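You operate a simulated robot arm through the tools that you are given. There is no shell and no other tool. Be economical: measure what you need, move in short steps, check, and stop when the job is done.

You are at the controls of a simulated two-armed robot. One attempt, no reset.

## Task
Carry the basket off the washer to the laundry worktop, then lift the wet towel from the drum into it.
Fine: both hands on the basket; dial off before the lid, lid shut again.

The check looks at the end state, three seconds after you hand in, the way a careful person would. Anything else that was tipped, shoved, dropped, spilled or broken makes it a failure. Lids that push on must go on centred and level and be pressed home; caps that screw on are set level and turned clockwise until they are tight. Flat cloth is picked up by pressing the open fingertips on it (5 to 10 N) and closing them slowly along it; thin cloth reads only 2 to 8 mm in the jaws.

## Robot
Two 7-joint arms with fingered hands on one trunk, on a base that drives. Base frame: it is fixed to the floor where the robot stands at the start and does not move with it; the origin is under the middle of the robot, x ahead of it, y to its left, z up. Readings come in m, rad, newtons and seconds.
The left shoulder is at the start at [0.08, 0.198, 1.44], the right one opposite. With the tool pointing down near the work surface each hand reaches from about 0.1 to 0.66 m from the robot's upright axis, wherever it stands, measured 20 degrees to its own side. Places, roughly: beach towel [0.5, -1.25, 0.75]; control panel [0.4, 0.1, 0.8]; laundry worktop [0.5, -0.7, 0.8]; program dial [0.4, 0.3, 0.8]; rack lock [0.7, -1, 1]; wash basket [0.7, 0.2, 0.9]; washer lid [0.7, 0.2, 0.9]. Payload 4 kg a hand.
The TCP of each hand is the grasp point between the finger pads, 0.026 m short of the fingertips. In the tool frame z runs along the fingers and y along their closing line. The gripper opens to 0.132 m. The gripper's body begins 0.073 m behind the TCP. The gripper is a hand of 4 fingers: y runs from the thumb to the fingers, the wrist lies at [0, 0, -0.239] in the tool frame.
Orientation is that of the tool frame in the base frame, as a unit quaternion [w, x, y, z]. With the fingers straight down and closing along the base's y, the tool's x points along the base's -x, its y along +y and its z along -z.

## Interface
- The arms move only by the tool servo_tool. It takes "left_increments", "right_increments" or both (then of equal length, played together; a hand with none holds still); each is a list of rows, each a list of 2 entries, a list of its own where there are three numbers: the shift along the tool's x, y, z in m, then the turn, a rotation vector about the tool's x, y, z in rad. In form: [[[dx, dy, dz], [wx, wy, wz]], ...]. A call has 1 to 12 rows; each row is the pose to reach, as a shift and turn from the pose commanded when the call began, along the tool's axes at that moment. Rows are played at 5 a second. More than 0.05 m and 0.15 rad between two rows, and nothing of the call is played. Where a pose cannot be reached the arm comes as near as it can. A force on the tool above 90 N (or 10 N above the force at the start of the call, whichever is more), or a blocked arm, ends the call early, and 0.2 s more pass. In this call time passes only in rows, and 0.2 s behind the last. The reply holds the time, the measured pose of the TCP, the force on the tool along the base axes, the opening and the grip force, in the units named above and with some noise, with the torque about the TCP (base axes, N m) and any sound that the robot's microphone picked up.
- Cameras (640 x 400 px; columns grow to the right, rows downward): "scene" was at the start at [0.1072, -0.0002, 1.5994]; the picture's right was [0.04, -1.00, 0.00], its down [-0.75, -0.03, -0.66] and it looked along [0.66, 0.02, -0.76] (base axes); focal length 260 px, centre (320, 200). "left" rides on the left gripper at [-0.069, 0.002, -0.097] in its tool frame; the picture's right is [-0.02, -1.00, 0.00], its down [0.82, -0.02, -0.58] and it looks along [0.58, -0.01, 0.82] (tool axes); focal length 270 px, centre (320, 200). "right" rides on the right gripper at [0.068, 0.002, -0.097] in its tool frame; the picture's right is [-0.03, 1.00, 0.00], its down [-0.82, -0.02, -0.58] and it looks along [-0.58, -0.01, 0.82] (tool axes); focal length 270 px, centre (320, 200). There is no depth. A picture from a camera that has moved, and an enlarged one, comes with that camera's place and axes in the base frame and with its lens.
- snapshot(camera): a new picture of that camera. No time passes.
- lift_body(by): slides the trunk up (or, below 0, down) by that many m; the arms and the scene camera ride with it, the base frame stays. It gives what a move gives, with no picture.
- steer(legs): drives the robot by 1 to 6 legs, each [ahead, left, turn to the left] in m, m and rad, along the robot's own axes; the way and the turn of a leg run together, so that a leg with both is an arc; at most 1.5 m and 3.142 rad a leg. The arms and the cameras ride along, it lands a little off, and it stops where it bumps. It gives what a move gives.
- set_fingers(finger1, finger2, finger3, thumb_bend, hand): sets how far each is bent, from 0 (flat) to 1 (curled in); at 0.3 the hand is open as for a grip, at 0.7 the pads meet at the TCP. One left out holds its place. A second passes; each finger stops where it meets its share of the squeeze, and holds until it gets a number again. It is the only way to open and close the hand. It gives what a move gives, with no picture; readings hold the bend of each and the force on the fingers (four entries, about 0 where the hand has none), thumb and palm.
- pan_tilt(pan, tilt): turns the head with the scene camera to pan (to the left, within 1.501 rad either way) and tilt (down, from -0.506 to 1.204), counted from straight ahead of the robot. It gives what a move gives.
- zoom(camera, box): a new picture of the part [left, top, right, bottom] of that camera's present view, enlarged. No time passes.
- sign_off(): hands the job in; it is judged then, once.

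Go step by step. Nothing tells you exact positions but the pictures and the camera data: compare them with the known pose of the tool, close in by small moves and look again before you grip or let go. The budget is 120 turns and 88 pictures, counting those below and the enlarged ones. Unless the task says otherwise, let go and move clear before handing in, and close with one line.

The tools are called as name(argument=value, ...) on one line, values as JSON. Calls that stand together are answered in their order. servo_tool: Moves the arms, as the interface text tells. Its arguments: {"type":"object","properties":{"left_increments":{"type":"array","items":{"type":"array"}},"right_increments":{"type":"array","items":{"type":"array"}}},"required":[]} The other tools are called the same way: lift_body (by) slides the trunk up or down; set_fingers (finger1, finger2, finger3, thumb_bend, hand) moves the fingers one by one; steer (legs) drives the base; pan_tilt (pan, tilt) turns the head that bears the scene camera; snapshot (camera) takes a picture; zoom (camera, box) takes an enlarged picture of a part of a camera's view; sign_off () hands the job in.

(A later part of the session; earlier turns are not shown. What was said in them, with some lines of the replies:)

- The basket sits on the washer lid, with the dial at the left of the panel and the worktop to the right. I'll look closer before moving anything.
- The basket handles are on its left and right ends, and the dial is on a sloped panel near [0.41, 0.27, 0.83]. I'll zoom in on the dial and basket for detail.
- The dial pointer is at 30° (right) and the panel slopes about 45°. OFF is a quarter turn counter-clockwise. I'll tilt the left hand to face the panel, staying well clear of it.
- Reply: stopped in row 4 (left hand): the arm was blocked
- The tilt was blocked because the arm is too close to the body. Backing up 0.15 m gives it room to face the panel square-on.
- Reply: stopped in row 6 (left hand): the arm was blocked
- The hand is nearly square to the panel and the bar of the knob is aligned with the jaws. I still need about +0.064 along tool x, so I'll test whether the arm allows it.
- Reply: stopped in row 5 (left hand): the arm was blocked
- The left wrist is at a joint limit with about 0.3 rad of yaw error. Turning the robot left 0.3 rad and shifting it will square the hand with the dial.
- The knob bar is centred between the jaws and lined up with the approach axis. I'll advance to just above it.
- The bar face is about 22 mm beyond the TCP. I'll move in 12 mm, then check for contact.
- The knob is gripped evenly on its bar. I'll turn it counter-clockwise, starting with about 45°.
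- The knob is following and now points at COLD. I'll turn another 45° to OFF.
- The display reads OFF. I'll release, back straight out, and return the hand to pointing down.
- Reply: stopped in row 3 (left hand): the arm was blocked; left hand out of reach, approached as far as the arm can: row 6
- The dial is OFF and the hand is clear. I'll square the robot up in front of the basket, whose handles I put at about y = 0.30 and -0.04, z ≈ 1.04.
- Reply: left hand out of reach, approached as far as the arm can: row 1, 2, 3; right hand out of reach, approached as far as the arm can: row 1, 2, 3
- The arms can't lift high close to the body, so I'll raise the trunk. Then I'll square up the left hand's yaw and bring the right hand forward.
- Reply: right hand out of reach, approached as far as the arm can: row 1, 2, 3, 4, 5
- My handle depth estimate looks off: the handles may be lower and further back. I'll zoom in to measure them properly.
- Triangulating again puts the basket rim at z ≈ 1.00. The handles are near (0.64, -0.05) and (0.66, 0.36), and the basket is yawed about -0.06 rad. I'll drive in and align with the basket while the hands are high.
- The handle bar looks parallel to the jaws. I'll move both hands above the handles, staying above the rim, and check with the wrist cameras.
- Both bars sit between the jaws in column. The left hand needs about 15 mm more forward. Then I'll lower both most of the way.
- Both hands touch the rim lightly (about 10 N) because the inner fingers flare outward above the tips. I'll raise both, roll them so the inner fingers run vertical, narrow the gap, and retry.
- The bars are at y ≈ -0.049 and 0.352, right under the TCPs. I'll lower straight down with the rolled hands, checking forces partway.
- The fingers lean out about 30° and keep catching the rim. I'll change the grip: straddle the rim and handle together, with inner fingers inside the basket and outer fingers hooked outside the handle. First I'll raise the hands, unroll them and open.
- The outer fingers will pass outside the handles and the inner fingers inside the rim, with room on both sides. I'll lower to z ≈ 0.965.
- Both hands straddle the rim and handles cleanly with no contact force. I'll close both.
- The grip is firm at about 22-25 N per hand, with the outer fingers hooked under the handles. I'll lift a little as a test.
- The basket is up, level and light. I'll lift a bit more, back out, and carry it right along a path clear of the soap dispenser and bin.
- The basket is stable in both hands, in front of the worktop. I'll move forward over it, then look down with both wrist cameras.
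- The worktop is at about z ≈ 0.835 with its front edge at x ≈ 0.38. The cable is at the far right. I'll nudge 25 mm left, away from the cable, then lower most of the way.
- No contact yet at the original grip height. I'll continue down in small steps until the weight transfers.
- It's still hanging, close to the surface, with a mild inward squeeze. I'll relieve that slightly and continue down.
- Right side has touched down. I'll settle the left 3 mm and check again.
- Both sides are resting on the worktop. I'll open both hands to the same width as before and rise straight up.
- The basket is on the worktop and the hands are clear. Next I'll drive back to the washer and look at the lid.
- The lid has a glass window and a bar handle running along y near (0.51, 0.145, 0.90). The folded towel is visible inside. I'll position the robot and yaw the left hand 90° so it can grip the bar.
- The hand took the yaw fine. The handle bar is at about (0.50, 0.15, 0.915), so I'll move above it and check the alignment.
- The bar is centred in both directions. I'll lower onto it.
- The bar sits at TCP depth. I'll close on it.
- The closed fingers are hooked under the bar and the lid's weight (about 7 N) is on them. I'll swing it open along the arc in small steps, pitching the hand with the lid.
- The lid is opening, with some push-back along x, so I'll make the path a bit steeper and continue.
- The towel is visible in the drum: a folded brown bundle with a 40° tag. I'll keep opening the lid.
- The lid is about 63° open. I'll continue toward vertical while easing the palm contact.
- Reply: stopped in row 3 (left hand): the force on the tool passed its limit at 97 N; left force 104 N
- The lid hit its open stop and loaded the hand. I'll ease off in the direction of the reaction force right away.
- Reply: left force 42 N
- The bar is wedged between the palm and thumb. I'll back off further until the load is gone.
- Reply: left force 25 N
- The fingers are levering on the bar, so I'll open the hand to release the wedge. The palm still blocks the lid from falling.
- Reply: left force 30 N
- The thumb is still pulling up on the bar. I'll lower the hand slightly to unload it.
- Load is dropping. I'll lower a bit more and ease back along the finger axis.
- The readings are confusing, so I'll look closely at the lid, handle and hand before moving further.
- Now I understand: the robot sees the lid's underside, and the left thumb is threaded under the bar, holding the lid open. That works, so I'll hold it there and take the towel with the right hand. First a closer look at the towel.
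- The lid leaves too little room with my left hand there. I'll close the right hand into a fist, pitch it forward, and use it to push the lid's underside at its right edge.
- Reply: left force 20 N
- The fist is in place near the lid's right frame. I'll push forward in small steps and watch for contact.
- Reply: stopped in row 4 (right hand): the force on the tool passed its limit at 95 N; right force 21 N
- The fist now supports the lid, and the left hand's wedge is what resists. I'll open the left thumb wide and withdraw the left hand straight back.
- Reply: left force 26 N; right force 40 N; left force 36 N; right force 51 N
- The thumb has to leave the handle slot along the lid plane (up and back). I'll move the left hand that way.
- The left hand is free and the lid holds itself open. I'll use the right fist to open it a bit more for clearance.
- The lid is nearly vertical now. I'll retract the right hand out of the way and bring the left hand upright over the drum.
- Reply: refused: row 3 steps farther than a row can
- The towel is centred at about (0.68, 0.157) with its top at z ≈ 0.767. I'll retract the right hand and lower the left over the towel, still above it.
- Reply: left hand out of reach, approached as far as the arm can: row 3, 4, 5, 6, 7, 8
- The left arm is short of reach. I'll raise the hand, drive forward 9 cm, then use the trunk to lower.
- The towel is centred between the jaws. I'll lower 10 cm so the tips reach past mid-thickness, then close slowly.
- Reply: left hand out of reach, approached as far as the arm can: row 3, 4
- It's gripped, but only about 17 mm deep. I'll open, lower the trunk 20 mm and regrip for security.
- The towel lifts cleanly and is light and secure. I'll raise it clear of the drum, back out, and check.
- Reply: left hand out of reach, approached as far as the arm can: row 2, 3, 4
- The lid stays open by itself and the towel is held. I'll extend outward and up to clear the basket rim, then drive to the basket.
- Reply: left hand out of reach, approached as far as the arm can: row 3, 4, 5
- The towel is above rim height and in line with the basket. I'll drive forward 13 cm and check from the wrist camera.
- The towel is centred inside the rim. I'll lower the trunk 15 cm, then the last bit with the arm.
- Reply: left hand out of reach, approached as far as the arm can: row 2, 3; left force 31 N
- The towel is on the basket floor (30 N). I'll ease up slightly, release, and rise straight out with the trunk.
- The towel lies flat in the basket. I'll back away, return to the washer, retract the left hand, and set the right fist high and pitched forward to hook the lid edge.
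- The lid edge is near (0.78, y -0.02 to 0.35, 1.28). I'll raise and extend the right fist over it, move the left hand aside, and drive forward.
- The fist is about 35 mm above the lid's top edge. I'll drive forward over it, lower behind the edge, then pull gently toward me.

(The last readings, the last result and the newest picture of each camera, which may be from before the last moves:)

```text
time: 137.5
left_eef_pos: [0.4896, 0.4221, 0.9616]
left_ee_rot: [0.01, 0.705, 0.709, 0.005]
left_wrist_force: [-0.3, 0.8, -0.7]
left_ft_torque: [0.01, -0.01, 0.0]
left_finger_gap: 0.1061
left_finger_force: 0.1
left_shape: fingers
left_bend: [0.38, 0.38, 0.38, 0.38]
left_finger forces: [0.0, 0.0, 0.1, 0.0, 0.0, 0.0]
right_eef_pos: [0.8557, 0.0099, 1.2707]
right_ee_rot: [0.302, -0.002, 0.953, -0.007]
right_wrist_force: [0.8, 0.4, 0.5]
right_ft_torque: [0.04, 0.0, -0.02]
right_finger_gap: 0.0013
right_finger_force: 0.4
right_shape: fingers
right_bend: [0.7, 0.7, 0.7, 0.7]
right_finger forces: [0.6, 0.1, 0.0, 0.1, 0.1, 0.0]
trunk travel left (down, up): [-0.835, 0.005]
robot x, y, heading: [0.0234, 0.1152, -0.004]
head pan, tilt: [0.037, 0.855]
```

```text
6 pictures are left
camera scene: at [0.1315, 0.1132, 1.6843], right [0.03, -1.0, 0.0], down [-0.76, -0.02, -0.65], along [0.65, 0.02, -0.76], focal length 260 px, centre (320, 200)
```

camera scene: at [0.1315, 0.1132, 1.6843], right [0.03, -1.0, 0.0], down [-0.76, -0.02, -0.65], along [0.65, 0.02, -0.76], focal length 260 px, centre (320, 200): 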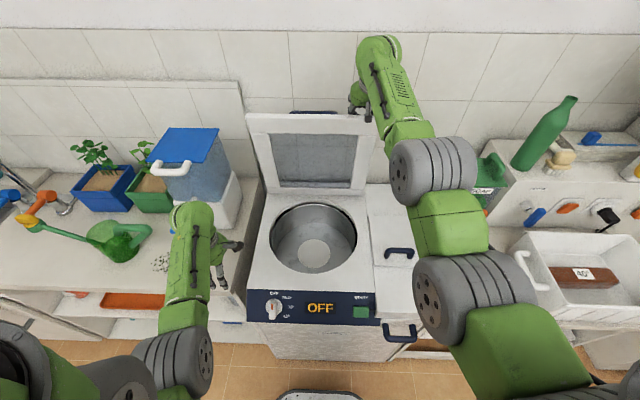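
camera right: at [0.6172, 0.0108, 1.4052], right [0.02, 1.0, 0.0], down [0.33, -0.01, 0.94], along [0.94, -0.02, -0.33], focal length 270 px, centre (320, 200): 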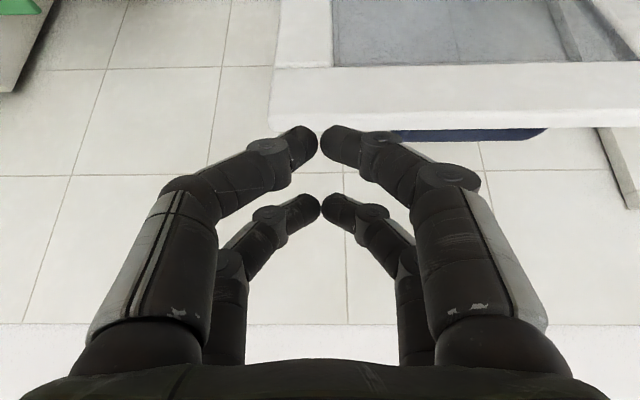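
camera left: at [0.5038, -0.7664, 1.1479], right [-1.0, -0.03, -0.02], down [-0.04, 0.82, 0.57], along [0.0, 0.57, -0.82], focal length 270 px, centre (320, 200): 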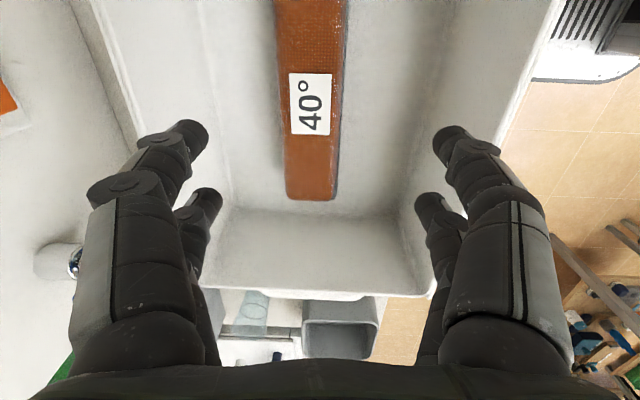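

The fist is behind the lid's right corner. I'll pull it over along the arc, gradually uprighting the hand.

servo_tool(right_increments=[[[0.019, 0, -0.0075], [0, 0.067, 0]], [[0.038, 0, -0.015], [0, 0.133, 0]], [[0.0569, 0, -0.0217], [0, 0.2, 0]], [[0.079, 0, -0.028], [0, 0.267, 0]], [[0.101, 0, -0.0345], [0, 0.333, 0]], [[0.1242, 0, -0.0409], [0, 0.4, 0]]])

zoom(camera="scene", box=[220, 60, 440, 300])

```text
time: 138.9
left_eef_pos: [0.4864, 0.4214, 0.9615]
left_ee_rot: [0.012, 0.705, 0.709, 0.006]
left_wrist_force: [-0.2, -1.0, 0.4]
left_ft_torque: [0.0, 0.0, -0.01]
left_finger_gap: 0.1062
left_finger_force: 0.0
left_shape: fingers
left_bend: [0.38, 0.38, 0.38, 0.38]
left_finger forces: [0.1, 0.0, 0.1, 0.0, 0.1, 0.0]
right_eef_pos: [0.7279, 0.0103, 1.2352]
right_ee_rot: [0.106, 0.001, 0.994, -0.008]
right_wrist_force: [1.6, -1.1, -0.5]
right_ft_torque: [-0.04, -0.05, 0.0]
right_finger_gap: 0.0011
right_finger_force: 0.9
right_shape: fingers
right_bend: [0.7, 0.7, 0.7, 0.7]
right_finger forces: [1.2, 0.0, 0.1, 0.1, 0.5, 0.1]
trunk travel left (down, up): [-0.835, 0.005]
robot x, y, heading: [0.0211, 0.1133, -0.004]
head pan, tilt: [0.037, 0.855]
```

```text
1.67 times, centred on (330, 180) of scene
camera zoom: at [0.1283, 0.1131, 1.6846], right [0.03, -1.0, 0.0], down [-0.76, -0.02, -0.66], along [0.65, 0.02, -0.76], focal length 433 px, centre (303, 233)
```

zoom: 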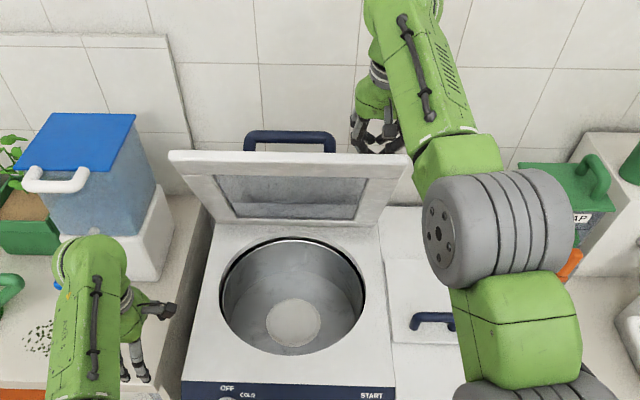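

The lid follows with about 1 N. I'll keep guiding it down.

servo_tool(right_increments=[[[0.032, 0, 0.012], [0, 0.05, 0]], [[0.0635, 0, 0.0242], [0, 0.1, 0]], [[0.095, 0, 0.04], [0, 0.15, 0]], [[0.1258, 0, 0.0569], [0, 0.2, 0]], [[0.154, 0, 0.078], [0, 0.2, 0]], [[0.1812, 0, 0.1002], [0, 0.2, 0]], [[0.205, 0, 0.1255], [0, 0.2, 0]], [[0.2275, 0, 0.1517], [0, 0.2, 0]]])

zoom(camera="scene", box=[220, 60, 440, 300])

```text
time: 140.7
left_eef_pos: [0.4862, 0.4227, 0.9629]
left_ee_rot: [0.011, 0.704, 0.71, 0.006]
left_wrist_force: [-0.6, 0.2, -0.8]
left_ft_torque: [0.0, 0.01, 0.01]
left_finger_gap: 0.1064
left_finger_force: 0.0
left_shape: fingers
left_bend: [0.38, 0.38, 0.38, 0.38]
left_finger forces: [0.1, 0.0, 0.0, 0.0, 0.0, 0.1]
right_eef_pos: [0.5397, 0.0055, 1.0391]
right_ee_rot: [0.008, 0.0, 1.0, -0.007]
right_wrist_force: [-1.5, 0.3, -0.1]
right_ft_torque: [0.02, -0.04, 0.02]
right_finger_gap: 0.0007
right_finger_force: 0.1
right_shape: fingers
right_bend: [0.7, 0.7, 0.7, 0.7]
right_finger forces: [0.0, 0.0, 0.1, 0.0, 0.0, 0.0]
trunk travel left (down, up): [-0.835, 0.005]
robot x, y, heading: [0.0223, 0.1135, -0.002]
head pan, tilt: [0.037, 0.855]
```

```text
1.67 times, centred on (330, 180) of scene
camera zoom: at [0.1272, 0.1127, 1.6846], right [0.03, -1.0, 0.0], down [-0.75, -0.02, -0.66], along [0.66, 0.02, -0.76], focal length 433 px, centre (303, 233)
```

zoom: 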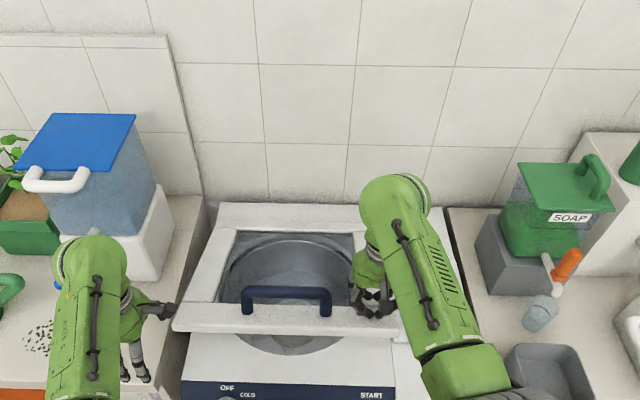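

The lid is nearly down. I'll continue gently to closed.

servo_tool(right_increments=[[[0.01, 0, 0.025], [0, 0, 0]], [[0.018, 0, 0.05], [0, 0, 0]], [[0.025, 0, 0.075], [0, 0, 0]], [[0.03, 0, 0.095], [0, 0, 0]], [[0.032, 0, 0.108], [0, 0, 0]]])

servo_tool(right_increments=[[[0, 0, 0.006], [0, 0, 0]], [[0, 0, 0.012], [0, 0, 0]], [[0, 0, 0.018], [0, 0, 0]]])

```text
time: 141.9
left_eef_pos: [0.4876, 0.423, 0.9635]
left_ee_rot: [0.012, 0.705, 0.709, 0.005]
left_wrist_force: [-0.9, -0.6, -0.3]
left_ft_torque: [0.01, 0.02, 0.0]
left_finger_gap: 0.1063
left_finger_force: 0.2
left_shape: fingers
left_bend: [0.38, 0.38, 0.38, 0.38]
left_finger forces: [0.1, 0.0, 0.1, 0.1, 0.0, 0.0]
right_eef_pos: [0.5071, 0.0055, 0.93]
right_ee_rot: [0.007, 0.0, 1.0, -0.007]
right_wrist_force: [-0.4, -0.4, 0.2]
right_ft_torque: [-0.04, 0.02, -0.02]
right_finger_gap: 0.0009
right_finger_force: 0.0
right_shape: fingers
right_bend: [0.7, 0.7, 0.7, 0.7]
right_finger forces: [0.0, 0.0, 0.0, 0.1, 0.0, 0.1]
trunk travel left (down, up): [-0.835, 0.005]
robot x, y, heading: [0.0211, 0.1155, -0.005]
head pan, tilt: [0.037, 0.855]
```

```text
time: 142.7
left_eef_pos: [0.4881, 0.4221, 0.962]
left_ee_rot: [0.012, 0.704, 0.71, 0.006]
left_wrist_force: [-0.9, 0.6, -0.5]
left_ft_torque: [0.0, -0.01, 0.01]
left_finger_gap: 0.1066
left_finger_force: 0.0
left_shape: fingers
left_bend: [0.38, 0.38, 0.38, 0.38]
left_finger forces: [0.0, 0.0, 0.1, 0.0, 0.0, 0.1]
right_eef_pos: [0.5072, 0.0037, 0.9124]
right_ee_rot: [0.007, 0.002, 1.0, -0.007]
right_wrist_force: [-0.3, 0.0, -0.2]
right_ft_torque: [-0.03, -0.01, -0.02]
right_finger_gap: 0.0008
right_finger_force: 0.0
right_shape: fingers
right_bend: [0.7, 0.7, 0.7, 0.7]
right_finger forces: [0.1, 0.0, 0.0, 0.1, 0.0, 0.1]
trunk travel left (down, up): [-0.835, 0.005]
robot x, y, heading: [0.0171, 0.1143, -0.005]
head pan, tilt: [0.037, 0.855]
```

No resistance yet. I'll press down until I feel the lid seated, then look.

servo_tool(right_increments=[[[0, 0, 0.005], [0, 0, 0]], [[0, 0, 0.01], [0, 0, 0]], [[0, 0, 0.015], [0, 0, 0]]])

zoom(camera="scene", box=[220, 100, 440, 320])

```text
time: 143.5
left_eef_pos: [0.4822, 0.4225, 0.9654]
left_ee_rot: [0.013, 0.705, 0.709, 0.008]
left_wrist_force: [-0.9, 0.3, 0.0]
left_ft_torque: [0.0, 0.0, -0.01]
left_finger_gap: 0.106
left_finger_force: 0.0
left_shape: fingers
left_bend: [0.38, 0.38, 0.38, 0.38]
left_finger forces: [0.0, 0.1, 0.0, 0.0, 0.0, 0.0]
right_eef_pos: [0.5078, 0.004, 0.9067]
right_ee_rot: [0.016, 0.001, 1.0, -0.006]
right_wrist_force: [-2.0, -5.6, 52.7]
right_ft_torque: [-0.37, 0.81, 0.13]
right_finger_gap: 0.0002
right_finger_force: 26.8
right_shape: fingers
right_bend: [0.72, 0.71, 0.71, 0.71]
right_finger forces: [12.8, 5.5, 5.8, 0.1, 29.8, 0.1]
trunk travel left (down, up): [-0.835, 0.005]
robot x, y, heading: [0.0198, 0.1152, -0.007]
head pan, tilt: [0.037, 0.855]
```

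```text
1.82 times, centred on (330, 210) of scene
camera zoom: at [0.1189, 0.1133, 1.686], right [0.03, -1.0, 0.0], down [-0.75, -0.02, -0.66], along [0.66, 0.02, -0.75], focal length 472 px, centre (302, 182)
```

zoom: 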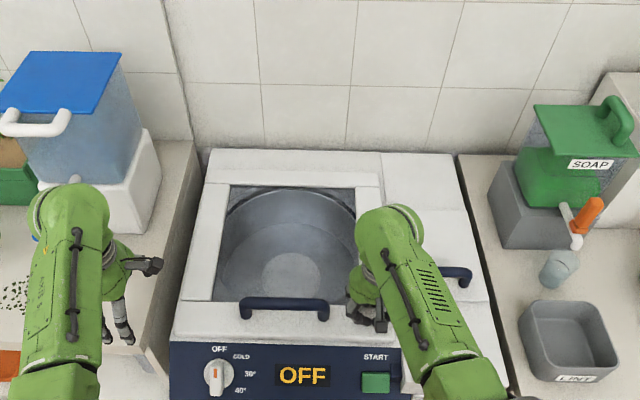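

The lid is shut and pressed home (53 N), and the display reads OFF. I'll lift the hand and back away, then do a last check.

servo_tool(right_increments=[[[0, 0, -0.02], [0, 0, 0]], [[0, 0, -0.05], [0, 0, 0]], [[0, 0, -0.09], [0, 0, 0]], [[0, 0, -0.12], [0, 0, 0]]])

steer(legs=[[-0.4, 0, 0]])

snapshot(camera="scene")

```text
time: 144.5
left_eef_pos: [0.4878, 0.4213, 0.9617]
left_ee_rot: [0.012, 0.704, 0.71, 0.007]
left_wrist_force: [0.2, -1.0, 0.4]
left_ft_torque: [-0.02, 0.0, 0.0]
left_finger_gap: 0.1063
left_finger_force: 0.0
left_shape: fingers
left_bend: [0.38, 0.38, 0.38, 0.38]
left_finger forces: [0.0, 0.0, 0.0, 0.0, 0.0, 0.1]
right_eef_pos: [0.5052, 0.005, 1.0168]
right_ee_rot: [0.005, 0.0, 1.0, -0.008]
right_wrist_force: [0.6, 0.3, 0.9]
right_ft_torque: [0.01, -0.01, -0.03]
right_finger_gap: 0.001
right_finger_force: 0.1
right_shape: fingers
right_bend: [0.7, 0.7, 0.7, 0.7]
right_finger forces: [0.1, 0.0, 0.0, 0.1, 0.0, 0.1]
trunk travel left (down, up): [-0.835, 0.005]
robot x, y, heading: [0.0193, 0.1155, -0.0]
head pan, tilt: [0.037, 0.855]
```

```text
time: 147.0
left_eef_pos: [0.0859, 0.424, 0.9608]
left_ee_rot: [0.01, 0.705, 0.709, 0.005]
left_wrist_force: [1.5, -0.5, 1.0]
left_ft_torque: [0.0, 0.02, -0.02]
left_finger_gap: 0.1062
left_finger_force: 0.1
left_shape: fingers
left_bend: [0.38, 0.38, 0.38, 0.38]
left_finger forces: [0.0, 0.0, 0.0, 0.1, 0.0, 0.1]
right_eef_pos: [0.1046, 0.0052, 1.0159]
right_ee_rot: [0.007, 0.001, 1.0, -0.007]
right_wrist_force: [0.2, -0.6, -0.1]
right_ft_torque: [-0.04, -0.05, -0.01]
right_finger_gap: 0.0011
right_finger_force: 0.0
right_shape: fingers
right_bend: [0.7, 0.7, 0.7, 0.7]
right_finger forces: [0.1, 0.0, 0.1, 0.0, 0.1, 0.0]
trunk travel left (down, up): [-0.835, 0.005]
robot x, y, heading: [-0.3864, 0.1165, -0.004]
head pan, tilt: [0.037, 0.855]
```

```text
2 pictures are left
camera scene: at [-0.2722, 0.1151, 1.6843], right [0.03, -1.0, 0.0], down [-0.76, -0.02, -0.65], along [0.65, 0.02, -0.76], focal length 260 px, centre (320, 200)
```

scene: 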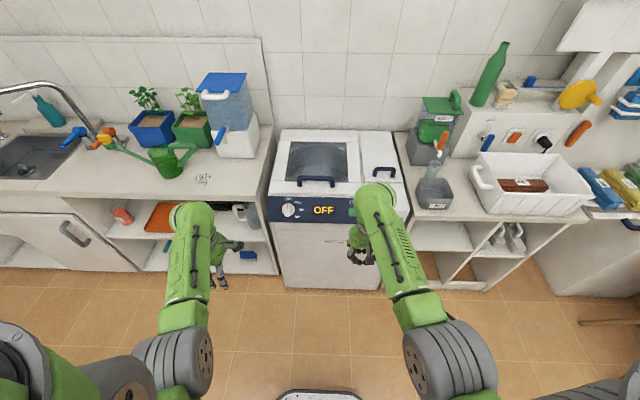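

Everything is in place: the basket is on the worktop with the towel in it, the dial is OFF, the lid is shut and both hands are clear. I'm handing in now.

sign_off()

```text
The job is handed in.
```

The basket is on the laundry worktop with the wet towel in it, the dial is off, the lid is shut again, and I saw nothing else moved or tipped. The lid met its open stop once at about 97 N, but it still closed and seated normally.
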